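You operate a simulated robot arm through the tools that you are given. There is no shell and no other tool. Be economical: measure what you need, move in short steps, check, and stop when the job is done.

Carry out the task below with a simulated two-armed robot. There is one attempt and no reset: what you move stays moved.

JOB
Put the yellow sign on the middle shelf of the pump bay. Shut the seals drawer. Close the tools drawer. Put one of the clear bottles from the top of the tool chest on the test board there. Stack the pack marked "feet" from the top of the tool chest on top of the pack labelled "felt". Put one of the tall dryer boxes from the dryer shelf on top of the seals box. Put the white fitting on the free end of the board counter away on the green drying mat. The order is free. Set down upright: clear bottle, white fitting.
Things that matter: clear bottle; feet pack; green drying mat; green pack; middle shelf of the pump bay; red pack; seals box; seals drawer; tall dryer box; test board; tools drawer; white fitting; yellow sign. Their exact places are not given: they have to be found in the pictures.

It is judged by the outcome, as a careful person would: the job done as asked, and still so three seconds after it is handed in. It fails if anything else is knocked over, pushed out of place, dropped, spilled or broken. A push-on lid holds only when it is set on centred and level and pressed home; a screw cap is set on level and turned clockwise until tight.

ROBOT AND FRAMES
Two 7-joint arms with four-finger grippers on one trunk, on a base that drives. Base frame: it is fixed to the floor where the robot stands at the start and does not move with it; the origin is under the middle of the robot, x ahead of it, y to its left, z up. Readings come in mm, degrees, newtons and seconds.
The left shoulder is at the start at [40, 181, 1355], the right one opposite. With the tool pointing down near the work surface each hand reaches from about 100 to 800 mm from the robot's upright axis, wherever it stands, measured 20 degrees to its own side. Places, roughly: clear bottle [-750, -1500, 1000]; feet pack, green pack, red pack [-500, -1250, 1000]; green drying mat (17x15 cm) [-1720, 5460, 860]; middle shelf of the pump bay (22x43 cm) [680, 660, 1240]; seals box [500, 5750, 1000]; seals drawer [100, -1000, 600]; tall dryer box [500, 6250, 1500]; test board [-750, -1250, 1000]; tools drawer [-200, -900, 800]; white fitting (5x4x5 cm) [500, 7400, 800]; yellow sign [500, 0, 1000]. Payload 3.67 kg a hand.
The tool frame of a hand sits at the grasp point between the pads (the TCP): z along the fingers, y along the line on which they close. The tips reach 28 mm beyond it. The gripper opens to 112 mm. The gripper's body begins 73 mm behind the TCP.
Orientation is that of the tool frame in the base frame, as a unit quaternion [w, x, y, z]. With the fingers straight down and closing along the base's y, the tool's x points along the base's -x, its y along +y and its z along -z.

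CONTROLS
- The arms move only by the tool move_arm. It takes "left_rows", "right_rows" or both (then of equal length, played together; a hand with none holds still); each is a list of rows, each a list of 7 numbers: the shift along the tool's x, y, z in units of 150 mm (1.0 is 150 mm), then the turn, a rotation vector about the tool's x, y, z in units of 60 degrees (1.0 is 60 degrees), then the gripper command, from -1 (shut) to 1 (fully open), values between in proportion. In form: [[tx, ty, tz, ax, ay, az, claw], ...]. A call has 1 to 12 rows; each row is the pose to reach, as a shift and turn from the pose commanded when the call began, along the tool's axes at that moment. A call with a number of a shift or a turn outside -1 to 1 is refused whole. A row lasts 0.2 s, in which the tool goes at most 50 mm and 8.6 degrees; a call with a longer step from one row to the next is refused whole, and so is a gripper value outside its range. Where a pose cannot be reached the arm comes as near as it can. A force on the tool above 40 N (or 10 N above the force at the start of the call, whichever is more), or a blocked arm, ends the call early, and 0.2 s more pass. Each finger halts on what it meets, pressing with about 27 N; the grip force reading is that of the motor and also rises with nothing between the fingers. The clock runs only during rows and for 0.2 s after the last one: add rows that repeat a pose to give the fingers time. It gives the time, the measured TCP pose, the force on the tool (base axes), the opening and the grip force at its end, in the units of the frame above (readings bear some noise), with the torque about the TCP (base axes, N m) and any sound that the robot's microphone picked up.
- Cameras (640 x 400 px; columns grow to the right, rows downward): "scene" is now at [87.8, -44.4, 1571.9]; the picture's right is [-0.54, -0.84, 0.00], its down [-0.57, 0.37, -0.73] and it looks along [0.62, -0.40, -0.68] (base axes); focal length 214 px, centre (320, 200). "left" rides on the left gripper at [60, 18, -104] in its tool frame; the picture's right is [-0.29, 0.96, 0.00], its down [-0.80, -0.24, -0.55] and it looks along [-0.53, -0.16, 0.83] (tool axes); focal length 234 px, centre (320, 200). "right" rides on the right gripper at [60, -18, -104] in its tool frame; the picture's right is [0.29, 0.96, 0.00], its down [-0.80, 0.24, -0.55] and it looks along [-0.53, 0.16, 0.83] (tool axes); focal length 234 px, centre (320, 200).
- capture(camera): a new picture of that camera. The clock stands still meanwhile.
- lift_body(by): slides the trunk up (or, below 0, down) by that many mm; the arms and the scene camera ride with it, the base frame stays. It gives what a move gives, with no picture.
- steer(legs): drives the robot by 1 to 6 legs, each [ahead, left, turn to the left] in mm, mm and degrees, along the robot's own axes; the way and the turn of a leg run together, so that a leg with both is an arc; at most 1500 mm and 180 degrees a leg. The arms and the cameras ride along, it lands a little off, and it stops where it bumps. It gives what a move gives.
- head_to(pan, tilt): turns the head with the scene camera to pan (to the left, within 86 degrees either way) and tilt (down, from -29 to 69), counted from straight ahead of the robot. It gives what a move gives.
- pixel_to_xyz(camera, pixels): there is no depth. For up to 12 entries [column, row, z] of the newest picture of that camera ("zoom" is the newest enlarged one), the place [x, y] in the base frame at which the ray of that pixel passes the height z, good to about 2 mm. The clock stands still meanwhile.
- close_up(camera, box): a new picture of the part [left, top, right, bottom] of that camera's present view, enlarged. The clock stands still meanwhile.
- job_done(): hands the job in; it is judged then, once.

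Work in short steps. Measure before you move; look again where a grasp or a placing could have gone wrong, and mend it. You have 124 turns and 144 pictures in all, those below and enlarged ones among them. Open the grippers and draw the arms clear of the work before you hand the job in, unless the task says otherwise; then end with one line.

The tools are called after "Request:" as a command line: name --argument value ..., lists and objects as JSON in quotes. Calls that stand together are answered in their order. move_arm: Moves the arms, as the interface text tells. Its arguments: {"type":"object","properties":{"left_rows":{"type":"array","items":{"type":"array","items":{"type":"number"}}},"right_rows":{"type":"array","items":{"type":"array","items":{"type":"number"}}}},"required":[]} The other tools are called the same way: lift_body (by) slides the trunk up or down; steer (legs) drives the base; head_to (pan, tilt) turns the head that bears the scene camera; capture (camera) takes a picture; pixel_to_xyz (camera, pixels) gives the place at which the rays of pixels pass given heights; close_up (camera, box) takes an enlarged picture of a part of a camera's view; job_done () hands the job in.

At the start:

```text
time_s: 0.0
left_eef_pos: [425.5, -55.9, 1444.8]
left_ee_rot: [0.0, 0.0, 1.0, 0.0]
left_contact_force: [0.0, -0.1, 0.8]
left_torque: [-0.02, 0.02, 0.01]
left_opening: 111.7
left_finger_force: 0.1
right_eef_pos: [447.9, -534.4, 1413.2]
right_ee_rot: [0.0, 0.0, 1.0, 0.001]
right_contact_force: [0.1, 0.2, 0.2]
right_torque: [-0.01, -0.01, -0.01]
right_opening: 112.1
right_finger_force: 0.2
trunk travel left (down, up): [-475.0, 39.0]
robot x, y, heading: [-0.0, -0.0, 0.2]
head pan, tilt: [-32.7, 42.7]
```

scene: 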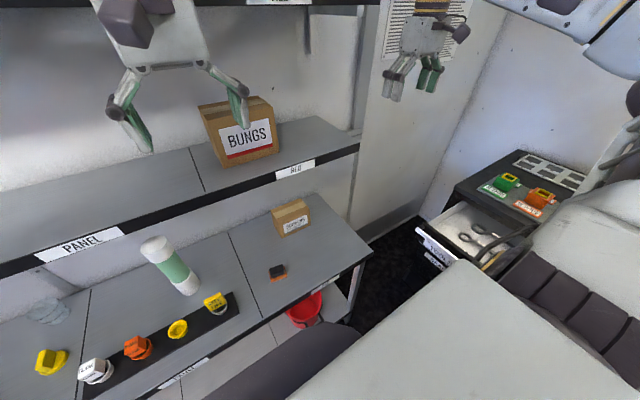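
right: 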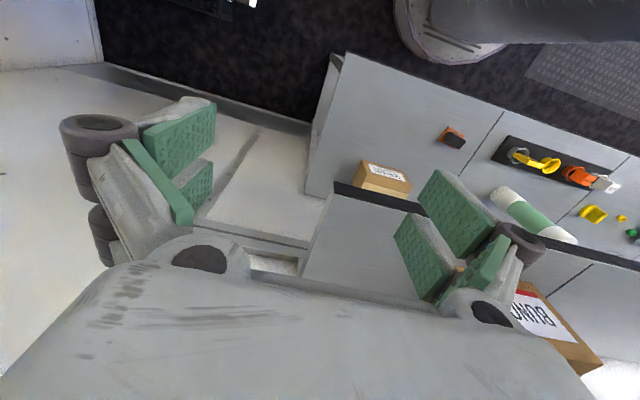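
left: 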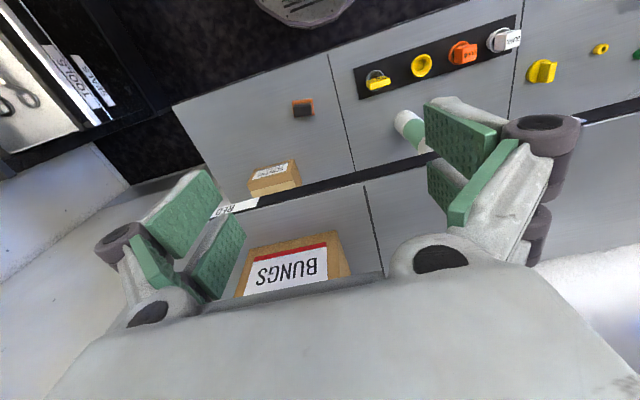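

The first pictures show the bench ahead with small items, and the tool chest to the right with an open drawer. I look around with the head before moving.

Request:
head_to --pan 0 --tilt 35

Request:
capture --camera "scene"

Request:
head_to --pan 45 --tilt 25

Request:
capture --camera "scene"

Request:
head_to --pan -86 --tilt 35

Request:
capture --camera "scene"

```text
time_s: 1.0
left_eef_pos: [424.4, -55.9, 1446.0]
left_ee_rot: [0.0, 0.0, 1.0, 0.0]
left_contact_force: [-0.1, 1.0, 0.2]
left_torque: [-0.03, 0.04, 0.0]
left_opening: 111.8
left_finger_force: 0.1
right_eef_pos: [448.3, -535.0, 1414.4]
right_ee_rot: [0.0, -0.001, 1.0, 0.0]
right_contact_force: [-0.3, -0.2, -0.4]
right_torque: [0.06, 0.0, 0.01]
right_opening: 111.8
right_finger_force: 0.1
trunk travel left (down, up): [-475.0, 39.0]
robot x, y, heading: [-3.0, -0.6, 0.1]
head pan, tilt: [0.0, 35.0]
```

```text
140 pictures are left
```

scene: 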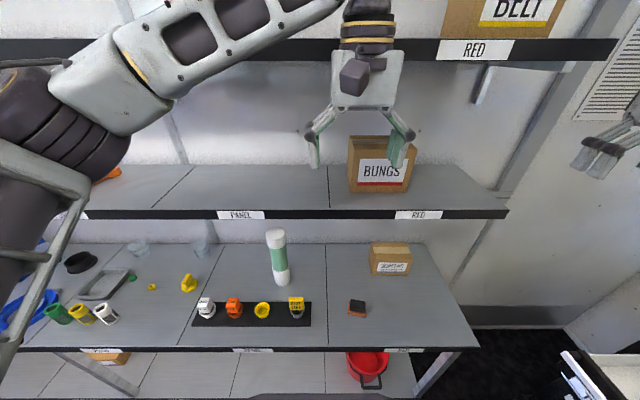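

```text
time_s: 2.1
left_eef_pos: [424.8, -55.5, 1445.7]
left_ee_rot: [0.0, -0.001, 1.0, 0.0]
left_contact_force: [-0.1, 0.1, -0.3]
left_torque: [0.01, 0.03, 0.04]
left_opening: 112.1
left_finger_force: 0.1
right_eef_pos: [448.2, -534.9, 1413.9]
right_ee_rot: [-0.001, 0.0, 1.0, -0.001]
right_contact_force: [-0.2, 0.4, 0.1]
right_torque: [-0.05, 0.0, 0.04]
right_opening: 112.2
right_finger_force: 0.1
trunk travel left (down, up): [-475.0, 39.0]
robot x, y, heading: [2.0, -0.3, -0.2]
head pan, tilt: [45.0, 25.0]
```

```text
139 pictures are left
```

scene: 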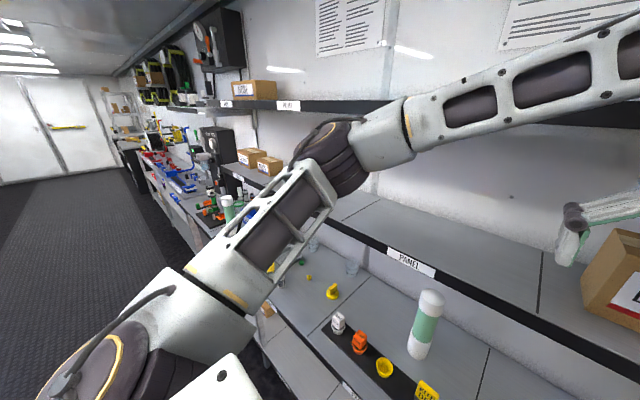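

```text
time_s: 4.2
left_eef_pos: [424.1, -56.0, 1446.1]
left_ee_rot: [0.001, 0.001, 1.0, 0.0]
left_contact_force: [0.7, -0.4, -0.6]
left_torque: [-0.01, -0.01, 0.03]
left_opening: 111.9
left_finger_force: 0.1
right_eef_pos: [448.9, -535.2, 1413.1]
right_ee_rot: [0.0, -0.001, 1.0, 0.0]
right_contact_force: [0.4, -0.1, 0.1]
right_torque: [0.02, 0.0, 0.02]
right_opening: 112.2
right_finger_force: 0.0
trunk travel left (down, up): [-475.0, 39.0]
robot x, y, heading: [-0.6, 1.5, -0.0]
head pan, tilt: [-85.9, 35.0]
```

```text
138 pictures are left
```

scene: 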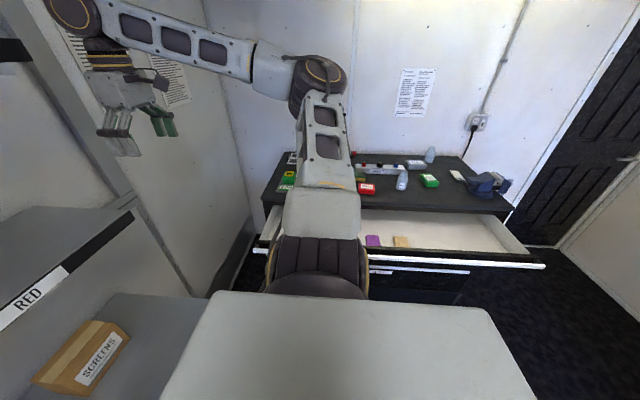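

I zoom in on the bench to tell the yellow items apart, with the head straight.

Request:
head_to --pan 5 --tilt 40

Request:
close_up --camera "scene" --box '[180, 200, 440, 360]'

Request:
head_to --pan 40 --tilt 5

Request:
capture --camera "scene"

```text
time_s: 5.9
left_eef_pos: [425.1, -55.8, 1445.3]
left_ee_rot: [0.0, 0.0, 1.0, 0.0]
left_contact_force: [0.0, -0.8, -0.1]
left_torque: [0.02, 0.02, -0.01]
left_opening: 111.9
left_finger_force: 0.1
right_eef_pos: [446.8, -533.9, 1415.3]
right_ee_rot: [0.0, 0.0, 1.0, 0.0]
right_contact_force: [-0.3, 0.4, -0.4]
right_torque: [0.0, 0.0, 0.02]
right_opening: 112.1
right_finger_force: 0.2
trunk travel left (down, up): [-475.0, 39.0]
robot x, y, heading: [0.7, 1.8, 0.1]
head pan, tilt: [5.0, 40.0]
```

```text
2.46 times, centred on (310, 280) of scene
```

zoom: 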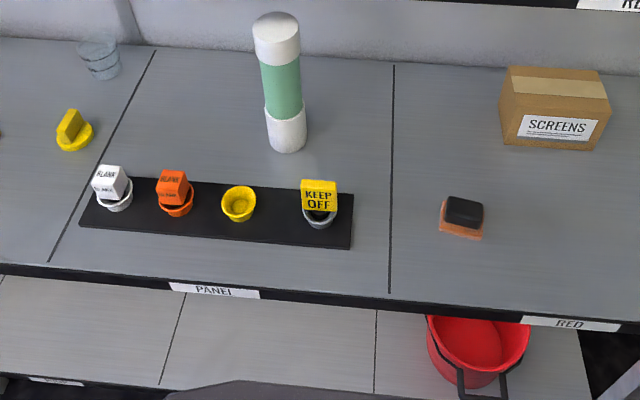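

```text
time_s: 6.9
left_eef_pos: [424.3, -55.1, 1444.7]
left_ee_rot: [0.0, 0.0, 1.0, -0.001]
left_contact_force: [0.5, -0.3, 0.2]
left_torque: [0.05, -0.02, 0.0]
left_opening: 112.0
left_finger_force: 0.1
right_eef_pos: [448.9, -534.8, 1414.4]
right_ee_rot: [0.0, 0.0, 1.0, 0.0]
right_contact_force: [-0.8, 0.1, -0.6]
right_torque: [0.01, 0.0, 0.0]
right_opening: 112.0
right_finger_force: 0.1
trunk travel left (down, up): [-475.0, 39.0]
robot x, y, heading: [1.1, -2.0, 0.0]
head pan, tilt: [40.0, 5.0]
```

```text
136 pictures are left
```

scene: 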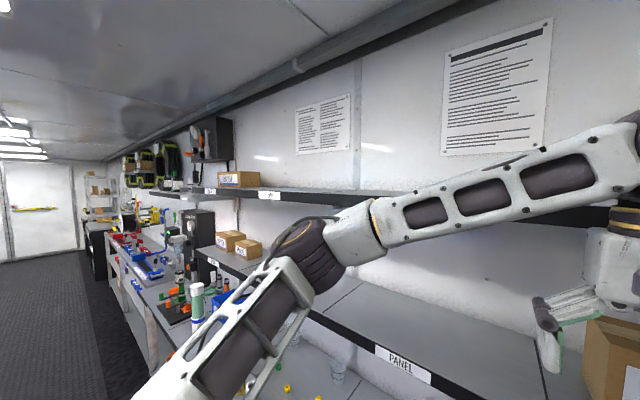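

I get candidate places for the sign, board and shelf edges at a few heights.

Request:
pixel_to_xyz --camera "zoom" --pixels '[[320, 222, 950], [320, 222, 900], [319, 180, 950], [319, 205, 950], [350, 248, 900], [200, 290, 900], [300, 190, 950], [338, 192, 950], [127, 210, 900], [287, 150, 900]]'

Request:
capture --camera "left"

Request:
pixel_to_xyz --camera "left" --pixels '[[378, 80, 950], [378, 80, 900], [358, 98, 900], [303, 108, 900], [424, 150, 900]]'

```text
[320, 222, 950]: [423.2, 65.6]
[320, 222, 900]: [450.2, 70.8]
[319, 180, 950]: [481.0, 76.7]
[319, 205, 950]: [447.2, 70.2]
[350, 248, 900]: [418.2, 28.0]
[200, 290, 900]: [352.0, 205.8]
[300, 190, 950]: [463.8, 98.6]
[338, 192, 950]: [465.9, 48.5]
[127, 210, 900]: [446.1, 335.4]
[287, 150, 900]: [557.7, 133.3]
```

```text
135 pictures are left
```

left: 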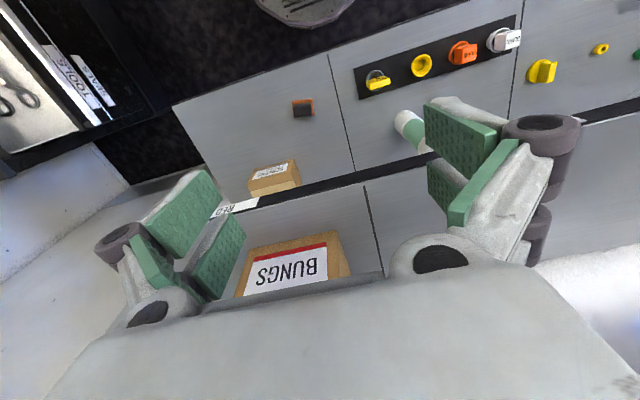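

```text
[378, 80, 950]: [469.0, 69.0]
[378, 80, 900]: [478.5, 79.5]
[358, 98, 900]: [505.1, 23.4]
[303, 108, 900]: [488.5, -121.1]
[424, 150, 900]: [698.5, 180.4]
```

I triangulate with common points of both pictures (board corners, the small block).

Request:
pixel_to_xyz --camera "zoom" --pixels '[[352, 195, 900], [352, 195, 800], [350, 248, 900], [350, 248, 800], [393, 292, 900], [393, 292, 800]]'

Request:
pixel_to_xyz --camera "left" --pixels '[[361, 99, 900], [361, 99, 800], [355, 71, 900], [355, 71, 800], [328, 54, 900], [328, 54, 800]]'

```text
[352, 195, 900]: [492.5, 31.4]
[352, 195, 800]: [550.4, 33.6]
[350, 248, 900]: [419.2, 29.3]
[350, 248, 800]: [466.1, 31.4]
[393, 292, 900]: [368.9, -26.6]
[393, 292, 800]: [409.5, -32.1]
```

```text
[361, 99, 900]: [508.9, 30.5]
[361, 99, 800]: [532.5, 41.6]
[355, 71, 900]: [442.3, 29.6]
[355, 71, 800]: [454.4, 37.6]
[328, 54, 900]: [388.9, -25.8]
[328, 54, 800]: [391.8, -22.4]
```

The bench is at about z 850. I take a close look at the sign with the left camera.

Request:
close_up --camera "left" --box '[340, 20, 440, 120]'

Request:
head_to --pan 15 --tilt 45

Request:
close_up --camera "scene" --box '[300, 180, 420, 280]'

Request:
capture --camera "scene"

```text
4.00 times, centred on (390, 70) of left
```

zoom: 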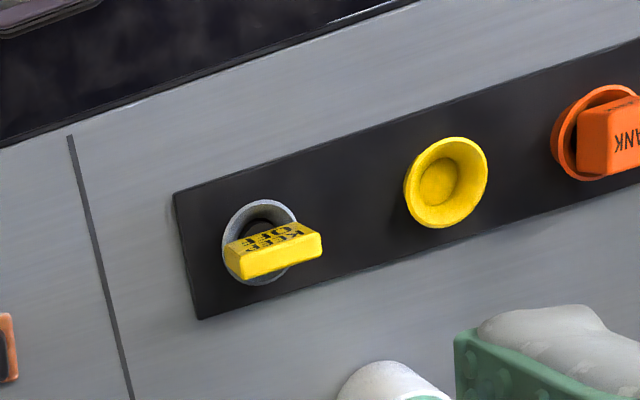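

```text
time_s: 8.0
left_eef_pos: [426.9, -56.4, 1444.7]
left_ee_rot: [0.001, 0.0, 1.0, 0.0]
left_contact_force: [-0.6, -0.7, 0.3]
left_torque: [-0.01, 0.01, -0.02]
left_opening: 112.0
left_finger_force: 0.1
right_eef_pos: [448.7, -535.0, 1414.8]
right_ee_rot: [0.0, 0.0, 1.0, 0.0]
right_contact_force: [0.5, -0.3, 0.0]
right_torque: [0.02, 0.0, 0.02]
right_opening: 112.1
right_finger_force: 0.1
trunk travel left (down, up): [-475.0, 39.0]
robot x, y, heading: [0.1, 2.5, 0.2]
head pan, tilt: [15.0, 45.0]
```

```text
4.00 times, centred on (360, 230) of scene
```

zoom: 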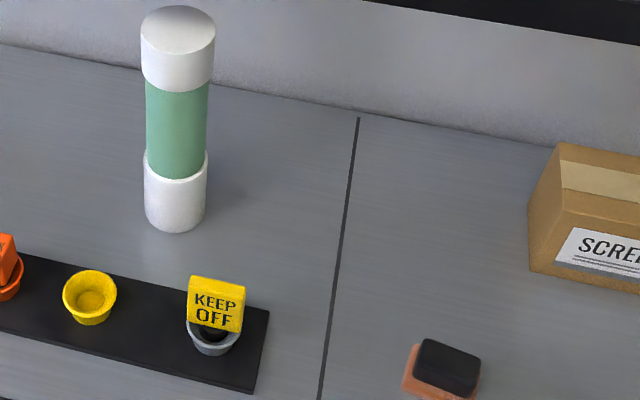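

```text
132 pictures are left
```

scene: 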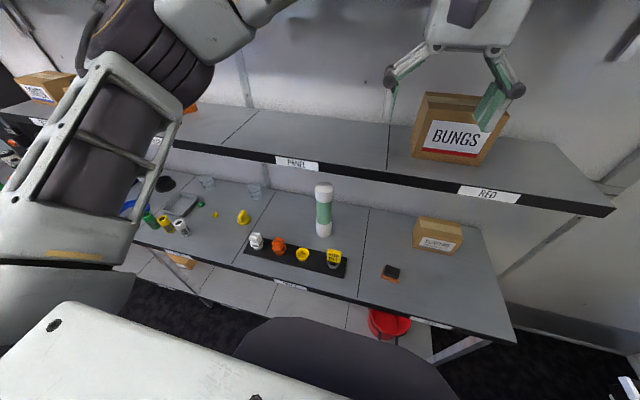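

I triangulate the sign's top edge from the two views.

Request:
pixel_to_xyz --camera "zoom" --pixels '[[218, 279, 900], [218, 279, 940], [192, 276, 920], [245, 287, 920], [187, 317, 880], [241, 333, 880]]'

Request:
capture --camera "left"

Request:
pixel_to_xyz --camera "left" --pixels '[[380, 84.5, 900], [380, 84.5, 940], [366.5, 84.5, 920], [401, 79, 920], [371, 90, 920], [401, 84, 920]]'

```text
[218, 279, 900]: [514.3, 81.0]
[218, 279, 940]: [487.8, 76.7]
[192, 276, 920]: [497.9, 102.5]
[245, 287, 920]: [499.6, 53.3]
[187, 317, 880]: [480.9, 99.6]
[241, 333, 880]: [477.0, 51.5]
```

```text
131 pictures are left
```

left: 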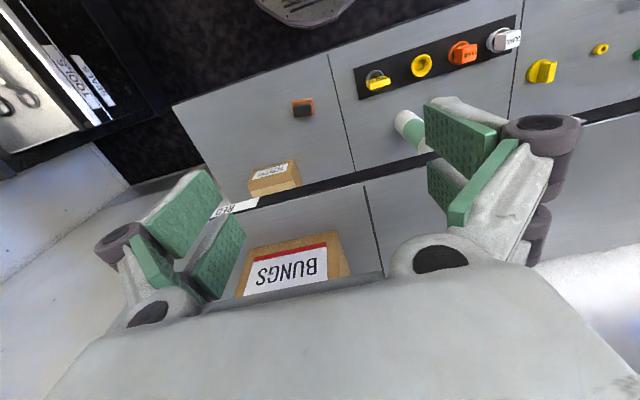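

```text
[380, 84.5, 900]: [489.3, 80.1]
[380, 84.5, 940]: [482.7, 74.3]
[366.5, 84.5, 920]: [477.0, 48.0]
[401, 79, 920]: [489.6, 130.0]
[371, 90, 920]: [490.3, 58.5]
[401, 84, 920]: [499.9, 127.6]
```

The sign's top is near (481, 75, ~948), its plate facing me; I'll grip its two side edges with fingers closing along y. First I move the left hand over it and down.

Request:
move_arm --left_rows '[[-0.12, 0.29, 0.1, 0, 0, 0, 1], [-0.24, 0.58, 0.3, 0, 0, 0, 1], [-0.367, 0.873, 0.5, 0, 0, 0, 1], [-0.367, 0.873, 0.8, 0, 0, 0, 1], [-0.367, 0.873, 1.0, 0, 0, 0, 1]]'

Request:
move_arm --left_rows '[[0, 0, 0.3, 0, 0, 0, 1], [0, 0, 0.6, 0, 0, 0, 1], [0, 0, 0.9, 0, 0, 0, 1], [0, 0, 1.0, 0, 0, 0, 0.7]]'

Request:
capture --camera "left"

Request:
capture --camera "scene"

```text
refused: row 2 steps farther than a row can; nothing moved
```

```text
time_s: 9.0
left_eef_pos: [426.0, -56.1, 1295.3]
left_ee_rot: [0.0, 0.0, 1.0, 0.0]
left_contact_force: [0.1, 0.7, -0.5]
left_torque: [0.03, -0.02, -0.01]
left_opening: 95.3
left_finger_force: 0.1
right_eef_pos: [448.7, -534.2, 1412.8]
right_ee_rot: [0.001, 0.0, 1.0, 0.0]
right_contact_force: [-0.3, -0.3, -0.4]
right_torque: [0.02, 0.01, 0.01]
right_opening: 111.8
right_finger_force: 0.2
trunk travel left (down, up): [-475.0, 39.0]
robot x, y, heading: [4.3, -1.7, -0.2]
head pan, tilt: [15.0, 45.0]
```

```text
130 pictures are left
```

left: 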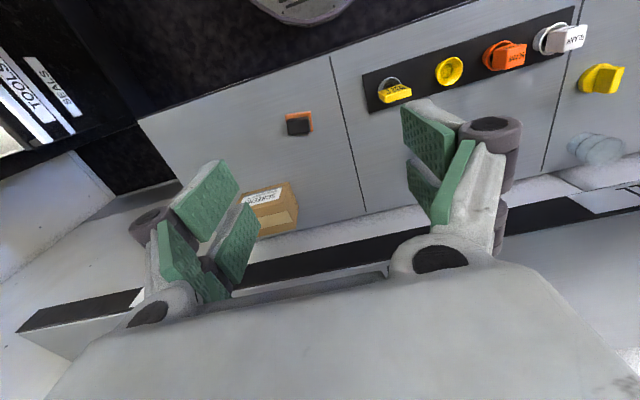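

```text
129 pictures are left
```

scene: 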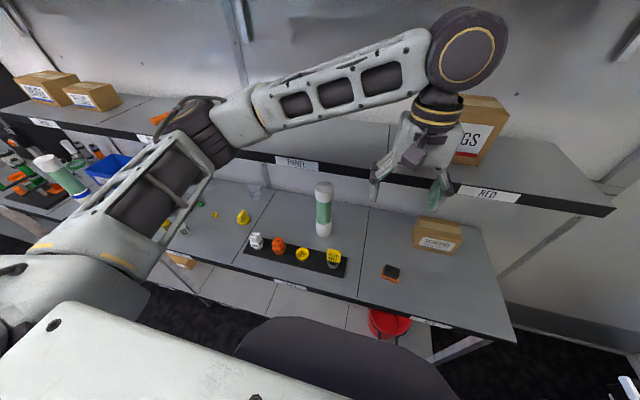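

The hand is at (426,-56,1295). I check where the shelf's front edge lies before going lower.

Request:
pixel_to_xyz --camera "scene" --pixels '[[297, 158, 1240], [380, 182, 1240], [297, 168, 1210]]'

Request:
pixel_to_xyz --camera "left" --pixels '[[320, 248, 1240], [320, 248, 1210], [320, 270, 1240], [396, 95, 945], [396, 95, 925]]'

```text
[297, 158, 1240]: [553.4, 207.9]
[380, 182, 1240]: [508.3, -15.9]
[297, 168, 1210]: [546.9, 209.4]
```

```text
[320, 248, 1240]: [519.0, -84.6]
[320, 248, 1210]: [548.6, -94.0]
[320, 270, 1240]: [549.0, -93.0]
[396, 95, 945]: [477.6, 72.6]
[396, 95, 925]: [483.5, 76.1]
```

Shelf front is at x≈550. I move over the sign, tilting the hand 20° so that the wrist stays clear of the shelf.

Request:
move_arm --left_rows '[[0, 0.3, 0, 0, -0.1, 0, 0.6], [0, 0.6, 0, 0, -0.2, 0, 0.6], [0, 0.873, 0, 0, -0.333, 0, 0.6], [-0.1, 0.873, 0.28, 0, -0.333, 0, 0.6], [-0.15, 0.873, 0.58, 0, -0.333, 0, 0.6], [-0.2, 0.873, 0.88, 0, -0.333, 0, 0.6], [-0.25, 0.873, 1.0, 0, -0.333, 0, 0.6]]'

Request:
capture --camera "left"

Request:
close_up --camera "scene" --box '[280, 150, 440, 300]'

```text
time_s: 10.6
left_eef_pos: [463.7, 74.6, 1143.6]
left_ee_rot: [0.174, 0.0, 0.985, 0.0]
left_contact_force: [0.2, -0.3, -0.2]
left_torque: [-0.03, 0.0, -0.03]
left_opening: 89.4
left_finger_force: 0.1
right_eef_pos: [448.9, -533.6, 1413.4]
right_ee_rot: [0.0, 0.0, 1.0, 0.0]
right_contact_force: [-0.6, -0.7, -0.1]
right_torque: [0.01, 0.01, -0.01]
right_opening: 112.0
right_finger_force: 0.0
trunk travel left (down, up): [-475.0, 39.0]
robot x, y, heading: [-3.3, 0.4, -0.3]
head pan, tilt: [15.0, 45.0]
```

```text
128 pictures are left
```

left: 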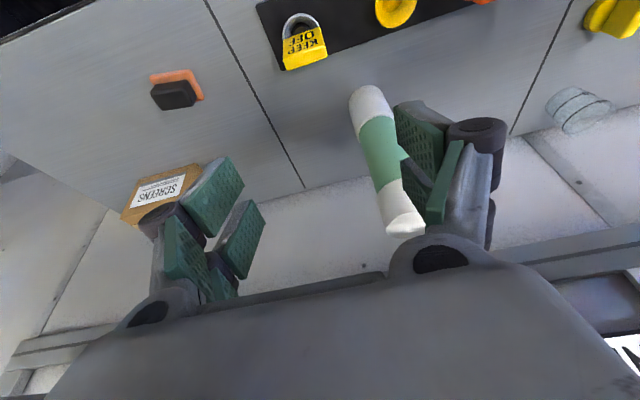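

```text
2.67 times, centred on (360, 225) of scene
```

zoom: 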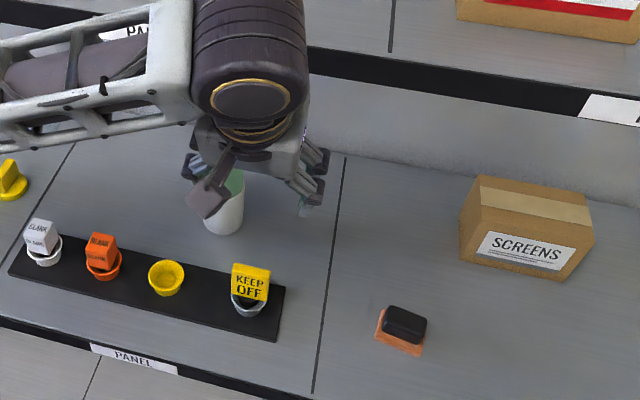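

I triangulate the sign's top front edge again, now from nearer.

Request:
pixel_to_xyz --camera "zoom" --pixels '[[234, 265, 920], [234, 265, 950], [270, 270, 920], [270, 270, 950]]'

Request:
close_up --camera "left" --box '[250, 0, 370, 90]'

```text
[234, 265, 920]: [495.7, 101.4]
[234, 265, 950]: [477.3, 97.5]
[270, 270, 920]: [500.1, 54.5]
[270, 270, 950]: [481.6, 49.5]
```

```text
4.44 times, centred on (310, 45) of left
```

zoom: 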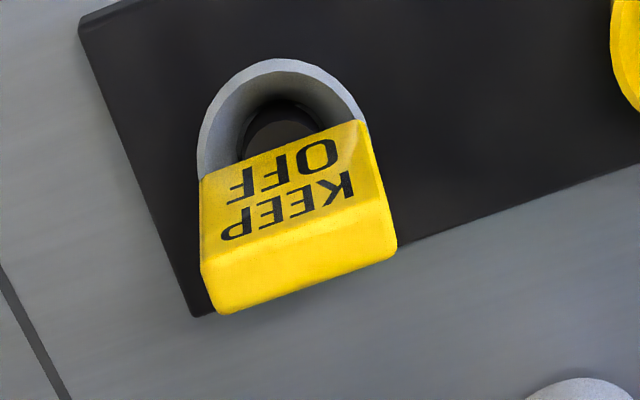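

Request:
pixel_to_xyz --camera "zoom" --pixels '[[202, 262, 900], [202, 262, 930], [202, 262, 950], [388, 200, 930], [388, 200, 900], [222, 312, 920], [397, 250, 920], [201, 180, 890], [362, 122, 890]]'

```text
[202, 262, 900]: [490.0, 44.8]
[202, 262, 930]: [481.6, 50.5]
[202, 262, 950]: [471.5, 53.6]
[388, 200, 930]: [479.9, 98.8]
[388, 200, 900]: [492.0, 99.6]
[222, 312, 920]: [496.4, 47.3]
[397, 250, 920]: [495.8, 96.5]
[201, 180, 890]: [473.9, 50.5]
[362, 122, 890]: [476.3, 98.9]
```

Sign centre ≈ (488, 75), top ≈ 935–945. I come down to just above with the fingers at about 75 mm.

Request:
move_arm --left_rows '[[0.1, 0, 0.28, 0, 0, 0, 0.35], [0.2, 0, 0.56, 0, 0, 0, 0.35], [0.3, 0, 0.84, 0, 0, 0, 0.35], [0.353, 0, 1.0, 0, 0, 0, 0.35], [0.353, 0, 1.0, 0, 0, 0, 0.35]]'

Request:
capture --camera "left"

Request:
close_up --camera "scene" --box '[280, 180, 400, 280]'

```text
time_s: 11.8
left_eef_pos: [464.0, 75.7, 984.2]
left_ee_rot: [0.174, 0.0, 0.985, 0.0]
left_contact_force: [-0.8, 0.4, -0.5]
left_torque: [-0.01, -0.01, 0.01]
left_opening: 75.7
left_finger_force: 0.0
right_eef_pos: [447.7, -535.6, 1413.3]
right_ee_rot: [-0.001, 0.0, 1.0, 0.0]
right_contact_force: [-0.8, 0.5, -0.7]
right_torque: [0.02, 0.03, 0.05]
right_opening: 112.2
right_finger_force: 0.1
trunk travel left (down, up): [-475.0, 39.0]
robot x, y, heading: [-2.4, 1.1, -0.1]
head pan, tilt: [15.0, 45.0]
```

```text
125 pictures are left
```

left: 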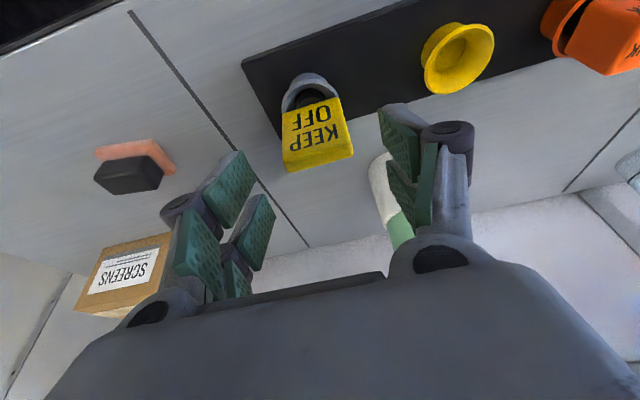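

```text
4.00 times, centred on (340, 230) of scene
```

zoom: 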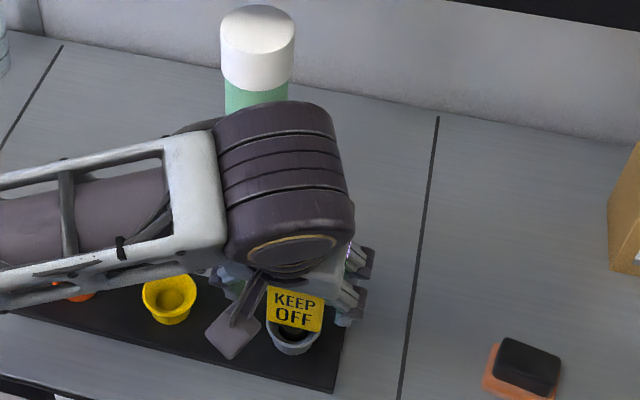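

Request:
pixel_to_xyz --camera "left" --pixels '[[284, 150, 910], [284, 150, 930], [347, 124, 910], [347, 124, 930], [288, 171, 920], [352, 152, 920]]'

Request:
pixel_to_xyz --camera "zoom" --pixels '[[268, 285, 910], [268, 285, 930], [325, 298, 910], [325, 298, 930]]'

```text
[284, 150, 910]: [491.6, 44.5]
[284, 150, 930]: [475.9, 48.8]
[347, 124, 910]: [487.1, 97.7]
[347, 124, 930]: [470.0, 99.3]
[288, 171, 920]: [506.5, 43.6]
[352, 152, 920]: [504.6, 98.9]
```

```text
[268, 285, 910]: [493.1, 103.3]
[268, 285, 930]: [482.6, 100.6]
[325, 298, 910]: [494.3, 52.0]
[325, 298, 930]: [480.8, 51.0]
```

The sign's top is at z≈915, centre x≈496. I descend along the fingers and close on the sides.

Request:
move_arm --left_rows '[[-0.01, 0, 0.28, 0, 0, 0, 0.35], [-0.02, 0, 0.45, 0, 0, 0, 0.35], [-0.02, 0, 0.568, 0, 0, 0, 0.35]]'

Request:
capture --camera "left"

```text
time_s: 12.6
left_eef_pos: [494.9, 76.2, 906.1]
left_ee_rot: [0.174, 0.001, 0.985, 0.0]
left_contact_force: [0.6, 0.0, -0.1]
left_torque: [0.0, 0.02, -0.01]
left_opening: 75.7
left_finger_force: 0.0
right_eef_pos: [447.7, -534.5, 1413.8]
right_ee_rot: [0.0, 0.0, 1.0, 0.0]
right_contact_force: [0.6, -1.2, 0.0]
right_torque: [0.05, 0.01, 0.0]
right_opening: 112.2
right_finger_force: 0.0
trunk travel left (down, up): [-475.0, 39.0]
robot x, y, heading: [-1.8, -2.7, 0.0]
head pan, tilt: [15.0, 45.0]
```

```text
123 pictures are left
```

left: 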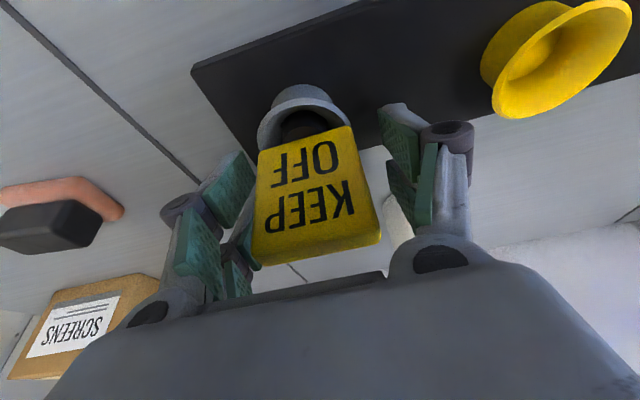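

The plate stands between the pads with the TCP (320,190) about at its middle. I close.

Request:
move_arm --left_rows '[[0, 0, 0, 0, 0, 0, -0.3], [0, 0, 0, 0, 0, 0, -0.5], [0, 0, 0, 0, 0, 0, -0.5], [0, 0, 0, 0, 0, 0, -0.5]]'

Request:
move_arm --left_rows '[[0.05, 0, -0.15, 0, 0, 0, -0.5], [0.1, 0, -0.3, 0, 0, 0, -0.5], [0.15, 0, -0.45, 0, 0, 0, -0.5]]'

Request:
capture --camera "left"

Request:
capture --camera "scene"

```text
time_s: 13.6
left_eef_pos: [495.9, 74.3, 906.9]
left_ee_rot: [0.173, 0.0, 0.985, 0.0]
left_contact_force: [0.7, -7.1, -3.2]
left_torque: [-0.63, -0.15, 0.01]
left_opening: 48.1
left_finger_force: 44.6
right_eef_pos: [448.6, -535.7, 1412.5]
right_ee_rot: [0.0, 0.001, 1.0, 0.0]
right_contact_force: [0.0, 0.8, 0.1]
right_torque: [0.0, 0.03, -0.02]
right_opening: 111.6
right_finger_force: 0.0
trunk travel left (down, up): [-475.0, 39.0]
robot x, y, heading: [2.0, -2.0, 0.1]
head pan, tilt: [15.0, 45.0]
```

```text
time_s: 13.8
left_eef_pos: [496.3, 73.9, 905.2]
left_ee_rot: [0.174, 0.0, 0.985, 0.001]
left_contact_force: [13.4, -7.5, -9.0]
left_torque: [0.5, 0.9, 0.02]
left_opening: 48.6
left_finger_force: 44.8
right_eef_pos: [448.4, -535.7, 1414.1]
right_ee_rot: [0.0, 0.001, 1.0, 0.001]
right_contact_force: [-0.1, -0.1, 1.2]
right_torque: [0.0, -0.03, -0.03]
right_opening: 112.3
right_finger_force: 0.0
trunk travel left (down, up): [-475.0, 39.0]
robot x, y, heading: [2.7, -3.9, -0.1]
head pan, tilt: [15.0, 45.0]
stopped in row 1 (left hand): the force on the tool passed its limit at 70 N (the readings are from after the stop); the commanded pose is now the measured one
```

```text
122 pictures are left
```

left: 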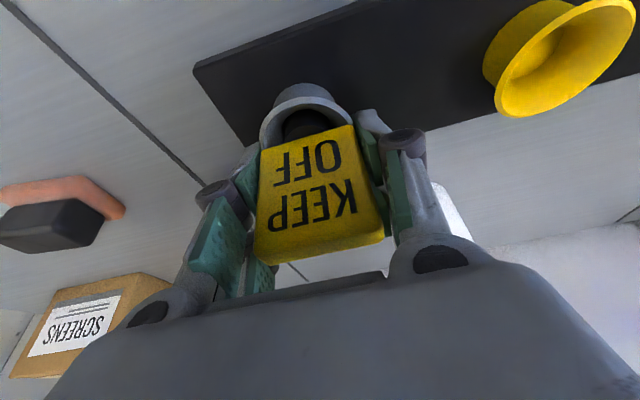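

```text
121 pictures are left
```

scene: 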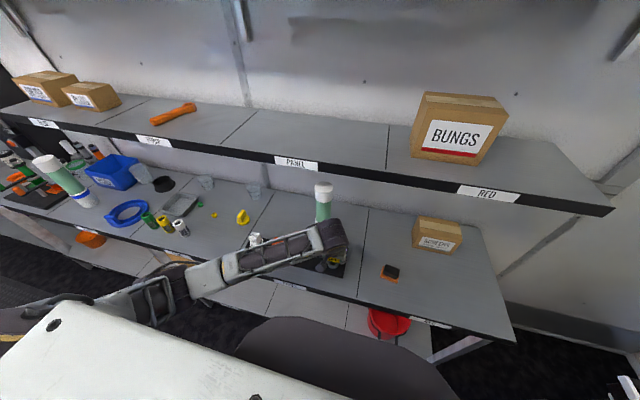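

My lift direction was wrong (it pulled backwards against the socket). I re-grip 10 mm higher and lift strictly vertically, gently.

Request:
move_arm --left_rows '[[0, 0, 0, 0, 0, 0, 0.1], [-0.012, -0.007, -0.032, 0, 0, 0, 0.1], [-0.023, -0.013, -0.063, 0, 0, 0, 0.1], [-0.023, -0.013, -0.063, 0, 0, 0, -0.4], [-0.023, -0.013, -0.063, 0, 0, 0, -0.4], [-0.023, -0.013, -0.063, 0, 0, 0, -0.4]]'

Request:
move_arm --left_rows '[[-0.006, 0, -0.015, 0, 0, 0, -0.4], [-0.012, 0, -0.031, 0, 0, 0, -0.4], [-0.023, 0, -0.063, 0, 0, 0, -0.4], [-0.046, 0, -0.125, 0, 0, 0, -0.4]]'

Request:
capture --camera "left"

```text
time_s: 15.2
left_eef_pos: [493.3, 73.7, 917.6]
left_ee_rot: [0.176, 0.0, 0.984, 0.0]
left_contact_force: [-3.6, 6.2, 6.5]
left_torque: [0.42, 0.21, -0.15]
left_opening: 49.0
left_finger_force: 44.8
right_eef_pos: [446.6, -533.8, 1413.4]
right_ee_rot: [0.001, 0.001, 1.0, 0.0]
right_contact_force: [-0.4, -0.2, 1.1]
right_torque: [0.02, 0.01, -0.02]
right_opening: 112.0
right_finger_force: 0.0
trunk travel left (down, up): [-475.0, 39.0]
robot x, y, heading: [-0.9, -1.4, 0.0]
head pan, tilt: [15.0, 45.0]
```

```text
time_s: 16.0
left_eef_pos: [494.1, 73.7, 918.1]
left_ee_rot: [0.17, 0.0, 0.986, 0.003]
left_contact_force: [14.3, -2.3, -19.7]
left_torque: [-0.19, -0.75, 0.05]
left_opening: 48.5
left_finger_force: 45.3
right_eef_pos: [450.0, -535.7, 1412.3]
right_ee_rot: [0.0, 0.001, 1.0, 0.0]
right_contact_force: [-0.2, 0.4, -0.2]
right_torque: [0.03, -0.01, -0.01]
right_opening: 111.9
right_finger_force: 0.1
trunk travel left (down, up): [-475.0, 39.0]
robot x, y, heading: [-2.4, -2.4, 0.1]
head pan, tilt: [15.0, 45.0]
stopped in row 3 (left hand): the force on the tool passed its limit at 44 N (the readings are from after the stop); the commanded pose is now the measured one
```

```text
120 pictures are left
```

left: 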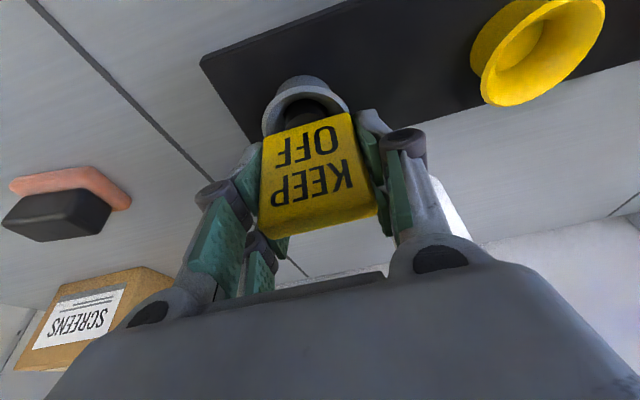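

The sign resists a vertical pull. I look closely at its joint with the grey cup.

Request:
close_up --camera "left" --box '[240, 60, 400, 160]'

Request:
close_up --camera "scene" --box '[300, 230, 370, 280]'

```text
4.00 times, centred on (320, 110) of left
```

zoom: 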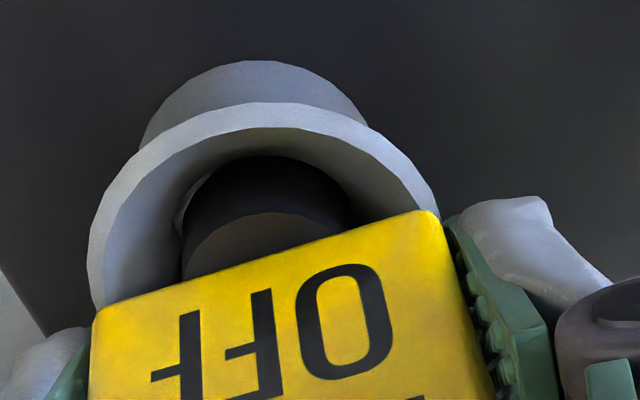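

```text
8.00 times, centred on (335, 255) of scene
```

zoom: 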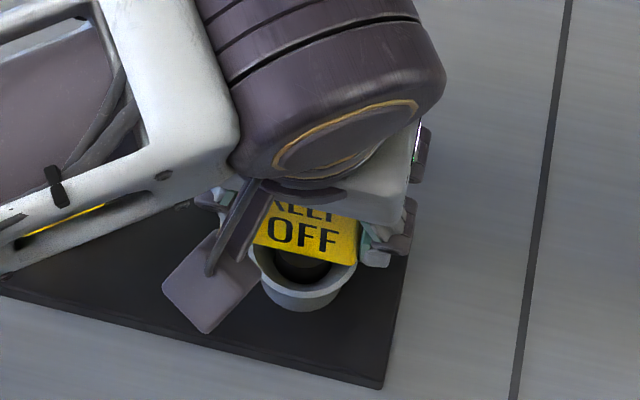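

The stem sits in the socket; it may be a twist-lock. I try a gentle counter-clockwise turn of 16° about the vertical and watch the torque.

Request:
move_arm --left_rows '[[0, 0, 0, -0.023, 0, -0.063, -0.5], [0, 0, 0, -0.046, 0, -0.125, -0.5], [0, 0, 0, -0.068, 0, -0.188, -0.5], [0, 0, 0, -0.091, 0, -0.25, -0.5]]'

Request:
close_up --camera "left" --box '[200, 60, 440, 260]'

```text
time_s: 17.0
left_eef_pos: [493.1, 76.4, 920.6]
left_ee_rot: [0.169, -0.138, 0.976, 0.028]
left_contact_force: [4.3, 15.8, 10.3]
left_torque: [0.54, 0.01, -0.29]
left_opening: 46.9
left_finger_force: 27.1
right_eef_pos: [447.6, -533.9, 1414.3]
right_ee_rot: [0.0, 0.001, 1.0, -0.001]
right_contact_force: [0.3, -0.2, 0.3]
right_torque: [0.0, -0.02, 0.03]
right_opening: 112.1
right_finger_force: 0.0
trunk travel left (down, up): [-475.0, 39.0]
robot x, y, heading: [-3.3, 1.7, 0.0]
head pan, tilt: [15.0, 45.0]
```

```text
2.00 times, centred on (320, 160) of left
```

zoom: 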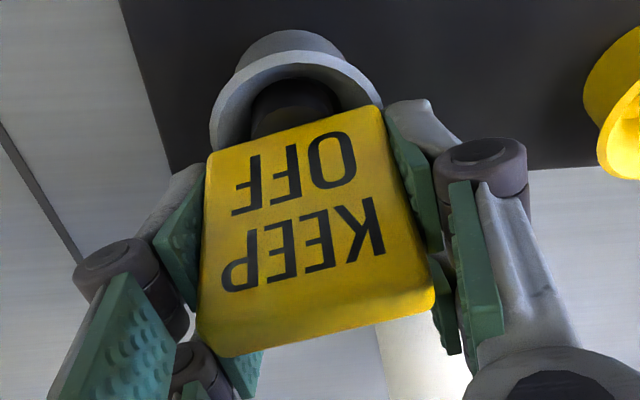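

The turn went through with little torque. I check with a scene view whether the plate turned with the hand.

Request:
close_up --camera "scene" --box '[300, 230, 370, 280]'

Request:
move_arm --left_rows '[[-0.006, 0, -0.015, 0, 0, 0, -0.6], [-0.012, 0, -0.031, 0, 0, 0, -0.6], [-0.023, 0, -0.063, 0, 0, 0, -0.6], [-0.034, 0, -0.095, 0, 0, 0, -0.6]]'

Request:
close_up --camera "scene" --box '[300, 230, 370, 280]'

```text
8.00 times, centred on (335, 255) of scene
```

zoom: 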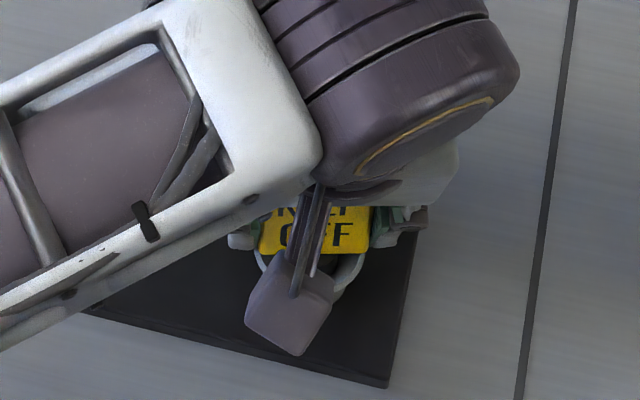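

```text
time_s: 18.0
left_eef_pos: [491.3, 71.0, 935.4]
left_ee_rot: [0.168, -0.134, 0.976, 0.025]
left_contact_force: [0.3, 0.6, -0.6]
left_torque: [0.01, 0.02, 0.01]
left_opening: 47.1
left_finger_force: 27.2
right_eef_pos: [447.3, -536.4, 1413.9]
right_ee_rot: [0.0, 0.002, 1.0, 0.0]
right_contact_force: [-1.1, -0.7, 0.2]
right_torque: [0.0, -0.01, 0.0]
right_opening: 111.8
right_finger_force: 0.1
trunk travel left (down, up): [-475.0, 39.0]
robot x, y, heading: [-0.7, 2.1, -0.0]
head pan, tilt: [15.0, 45.0]
```

```text
8.00 times, centred on (335, 255) of scene
```

zoom: 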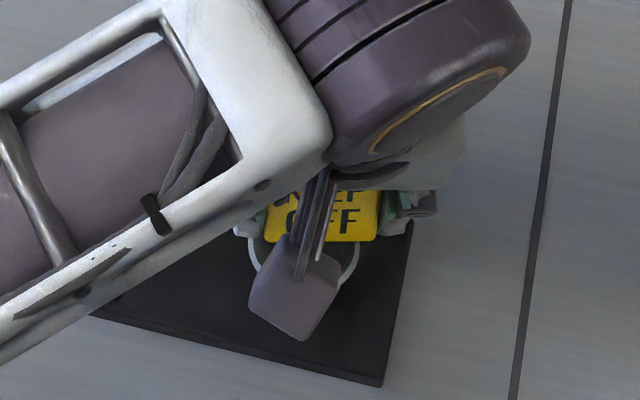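

It came free: the sign lifts with the hand at no force. I raise it clear and check.

Request:
move_arm --left_rows '[[-0.1, 0, -0.28, 0, 0, 0, -0.6], [-0.2, 0, -0.56, 0, 0, 0, -0.6], [-0.25, 0, -0.8, 0, 0, 0, -0.6], [-0.2, 0, -1.0, 0, 0, 0, -0.6]]'

Request:
capture --camera "left"

Request:
capture --camera "scene"

```text
time_s: 19.0
left_eef_pos: [470.2, 67.9, 1086.1]
left_ee_rot: [0.168, -0.136, 0.976, 0.028]
left_contact_force: [-0.7, 0.6, 0.0]
left_torque: [0.04, -0.05, -0.02]
left_opening: 46.9
left_finger_force: 27.0
right_eef_pos: [447.2, -535.9, 1415.0]
right_ee_rot: [0.001, 0.001, 1.0, 0.0]
right_contact_force: [-0.3, -0.6, -0.4]
right_torque: [0.0, -0.03, -0.06]
right_opening: 112.1
right_finger_force: 0.1
trunk travel left (down, up): [-475.0, 39.0]
robot x, y, heading: [1.8, 0.7, 0.0]
head pan, tilt: [15.0, 45.0]
```

```text
114 pictures are left
```

left: 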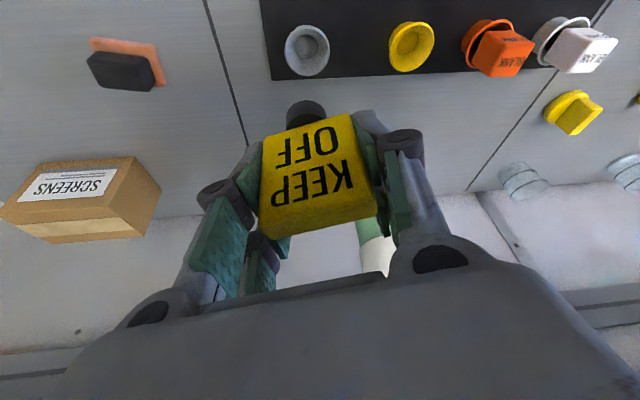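

```text
113 pictures are left
```

scene: 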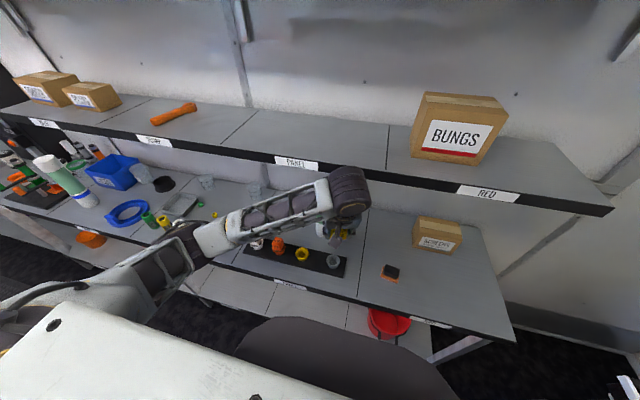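

The sign with its stem is held firmly. Now I identify the pump bay on the middle shelf.

Request:
pixel_to_xyz --camera "scene" --pixels '[[153, 137, 1240], [43, 120, 1240], [222, 146, 1240], [258, 110, 1240], [118, 126, 1240], [160, 122, 1240], [195, 104, 1240], [297, 158, 1240], [245, 150, 1240]]'

Request:
close_up --camera "scene" --box '[10, 60, 290, 200]'

```text
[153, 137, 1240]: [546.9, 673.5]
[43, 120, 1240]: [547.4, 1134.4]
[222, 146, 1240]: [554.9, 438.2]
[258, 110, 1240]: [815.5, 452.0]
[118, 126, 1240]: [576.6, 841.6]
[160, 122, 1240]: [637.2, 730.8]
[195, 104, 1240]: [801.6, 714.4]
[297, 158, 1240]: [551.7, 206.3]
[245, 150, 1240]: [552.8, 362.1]
```

```text
2.29 times, centred on (150, 130) of scene
```

zoom: 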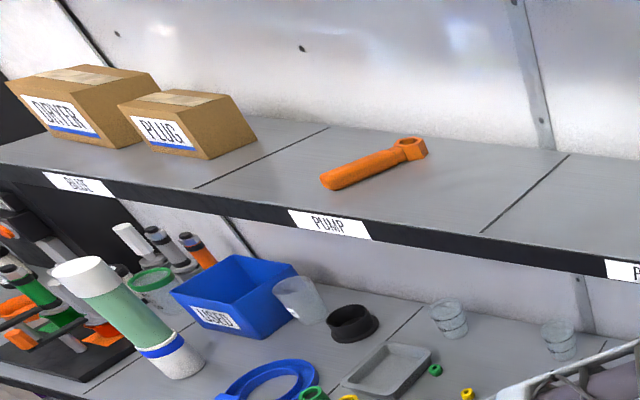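

PUMP bay is y≈440–865 with an orange wrench at y>690; I'll stand the sign at about (615, 555). First I draw the hand back and up, straightening the yaw.

Request:
move_arm --left_rows '[[0.08, 0, -0.24, 0.02, 0, 0.06, -0.6], [0.17, 0, -0.49, 0.045, 0, 0.125, -0.6], [0.26, 0, -0.74, 0.07, 0, 0.19, -0.6], [0.353, 0, -0.98, 0.091, 0, 0.25, -0.6]]'

Request:
move_arm --left_rows '[[-0.09, 0, -0.24, 0, 0, 0, -0.6], [-0.18, 0, -0.48, 0, 0, 0, -0.6], [-0.27, 0, -0.72, 0, 0, 0, -0.6], [-0.342, 0, -0.94, 0, 0, 0, -0.6]]'

Request:
steer --legs '[[0, 350, 0]]'

Request:
capture --camera "scene"

```text
time_s: 20.0
left_eef_pos: [374.6, 38.6, 1208.5]
left_ee_rot: [0.17, 0.0, 0.986, 0.002]
left_contact_force: [-0.6, -0.3, -1.1]
left_torque: [-0.04, -0.01, 0.02]
left_opening: 46.9
left_finger_force: 26.8
right_eef_pos: [447.5, -535.1, 1414.1]
right_ee_rot: [0.001, 0.001, 1.0, 0.001]
right_contact_force: [0.3, -0.3, -0.4]
right_torque: [-0.02, -0.02, 0.02]
right_opening: 111.9
right_finger_force: 0.2
trunk travel left (down, up): [-475.0, 39.0]
robot x, y, heading: [2.9, -0.2, -0.2]
head pan, tilt: [15.0, 45.0]
```

```text
time_s: 21.0
left_eef_pos: [376.0, 38.7, 1358.3]
left_ee_rot: [0.17, 0.0, 0.986, 0.002]
left_contact_force: [-0.2, 0.4, -0.6]
left_torque: [-0.01, -0.04, 0.01]
left_opening: 47.0
left_finger_force: 27.3
right_eef_pos: [446.1, -535.3, 1414.9]
right_ee_rot: [0.001, 0.001, 1.0, 0.001]
right_contact_force: [-0.2, 0.3, -0.3]
right_torque: [0.03, -0.03, 0.0]
right_opening: 111.9
right_finger_force: 0.1
trunk travel left (down, up): [-475.0, 39.0]
robot x, y, heading: [-0.9, 0.6, -0.4]
head pan, tilt: [15.0, 45.0]
```

```text
time_s: 23.3
left_eef_pos: [377.5, 384.6, 1356.5]
left_ee_rot: [0.169, 0.001, 0.986, 0.002]
left_contact_force: [0.2, -0.2, -0.8]
left_torque: [0.01, -0.01, -0.02]
left_opening: 46.9
left_finger_force: 26.9
right_eef_pos: [449.1, -187.5, 1413.0]
right_ee_rot: [0.0, 0.001, 1.0, 0.001]
right_contact_force: [0.1, -0.2, 0.4]
right_torque: [0.03, -0.01, -0.01]
right_opening: 111.7
right_finger_force: 0.2
trunk travel left (down, up): [-475.0, 39.0]
robot x, y, heading: [3.4, 352.0, -0.1]
head pan, tilt: [15.0, 45.0]
```

```text
111 pictures are left
```

scene: 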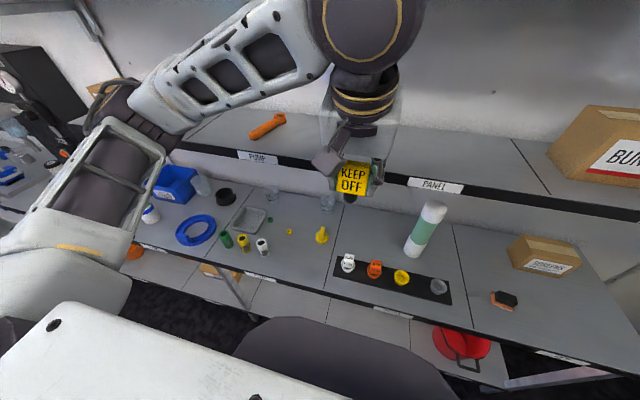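

I carry the sign over to y≈540, then in over the shelf.

Request:
move_arm --left_rows '[[0, 0.3, 0, 0, 0, 0, -0.6], [0, 0.6, 0, 0, 0, 0, -0.6], [0, 0.9, 0, 0, 0, 0, -0.6], [0, 1.0, 0, 0, 0, 0, -0.6], [-0.25, 1.0, 0.09, 0, 0, 0, -0.6], [-0.5, 1.0, 0.18, 0, 0, 0, -0.6], [-0.75, 1.0, 0.27, 0, 0, 0, -0.6]]'

Request:
capture --camera "scene"

Request:
capture --camera "left"

```text
time_s: 24.9
left_eef_pos: [498.0, 537.5, 1356.1]
left_ee_rot: [0.169, 0.0, 0.986, 0.003]
left_contact_force: [-0.2, -0.3, -0.2]
left_torque: [0.0, 0.02, -0.01]
left_opening: 47.0
left_finger_force: 26.6
right_eef_pos: [448.1, -186.6, 1414.0]
right_ee_rot: [0.0, 0.001, 1.0, 0.0]
right_contact_force: [-0.1, -0.3, 0.6]
right_torque: [0.0, 0.01, 0.02]
right_opening: 112.0
right_finger_force: 0.0
trunk travel left (down, up): [-475.0, 39.0]
robot x, y, heading: [0.8, 350.9, 0.0]
head pan, tilt: [15.0, 45.0]
```

```text
110 pictures are left
```

scene: 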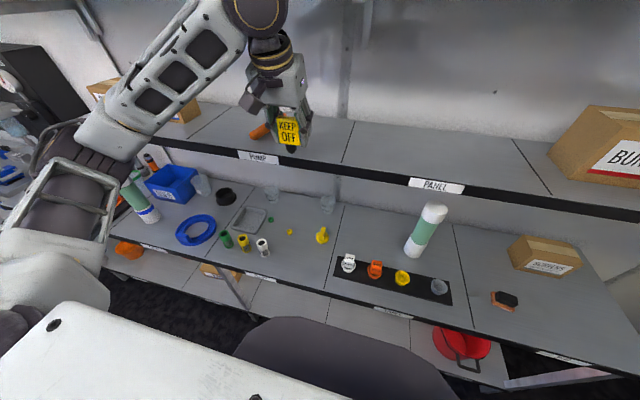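

```text
109 pictures are left
```

left: 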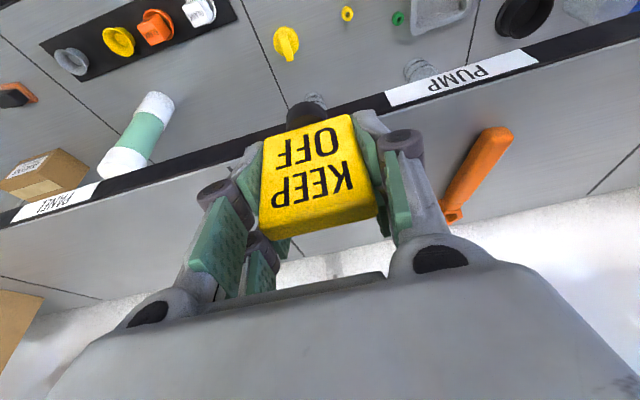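

I check the upper shelf's front edge against the wrist before going in.

Request:
head_to --pan 25 --tilt 5

Request:
capture --camera "scene"

```text
time_s: 26.0
left_eef_pos: [495.4, 536.7, 1356.4]
left_ee_rot: [0.169, 0.001, 0.986, 0.001]
left_contact_force: [-1.0, -0.4, 0.3]
left_torque: [0.03, -0.01, 0.0]
left_opening: 46.9
left_finger_force: 26.2
right_eef_pos: [447.0, -186.1, 1414.0]
right_ee_rot: [0.0, 0.002, 1.0, 0.0]
right_contact_force: [-0.1, 0.0, -0.1]
right_torque: [0.0, 0.0, -0.04]
right_opening: 111.9
right_finger_force: 0.1
trunk travel left (down, up): [-475.0, 39.0]
robot x, y, heading: [1.9, 350.8, -0.4]
head pan, tilt: [25.0, 5.0]
```

```text
108 pictures are left
```

scene: 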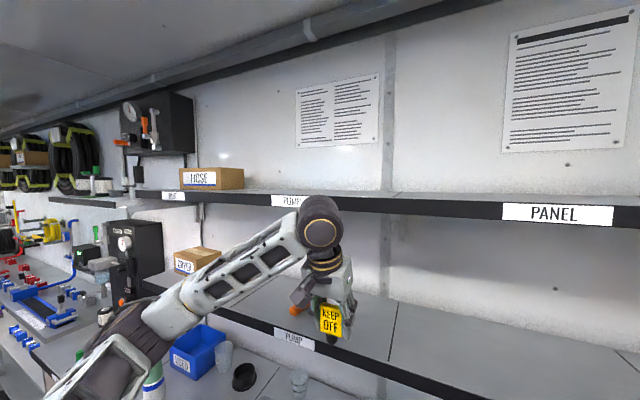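

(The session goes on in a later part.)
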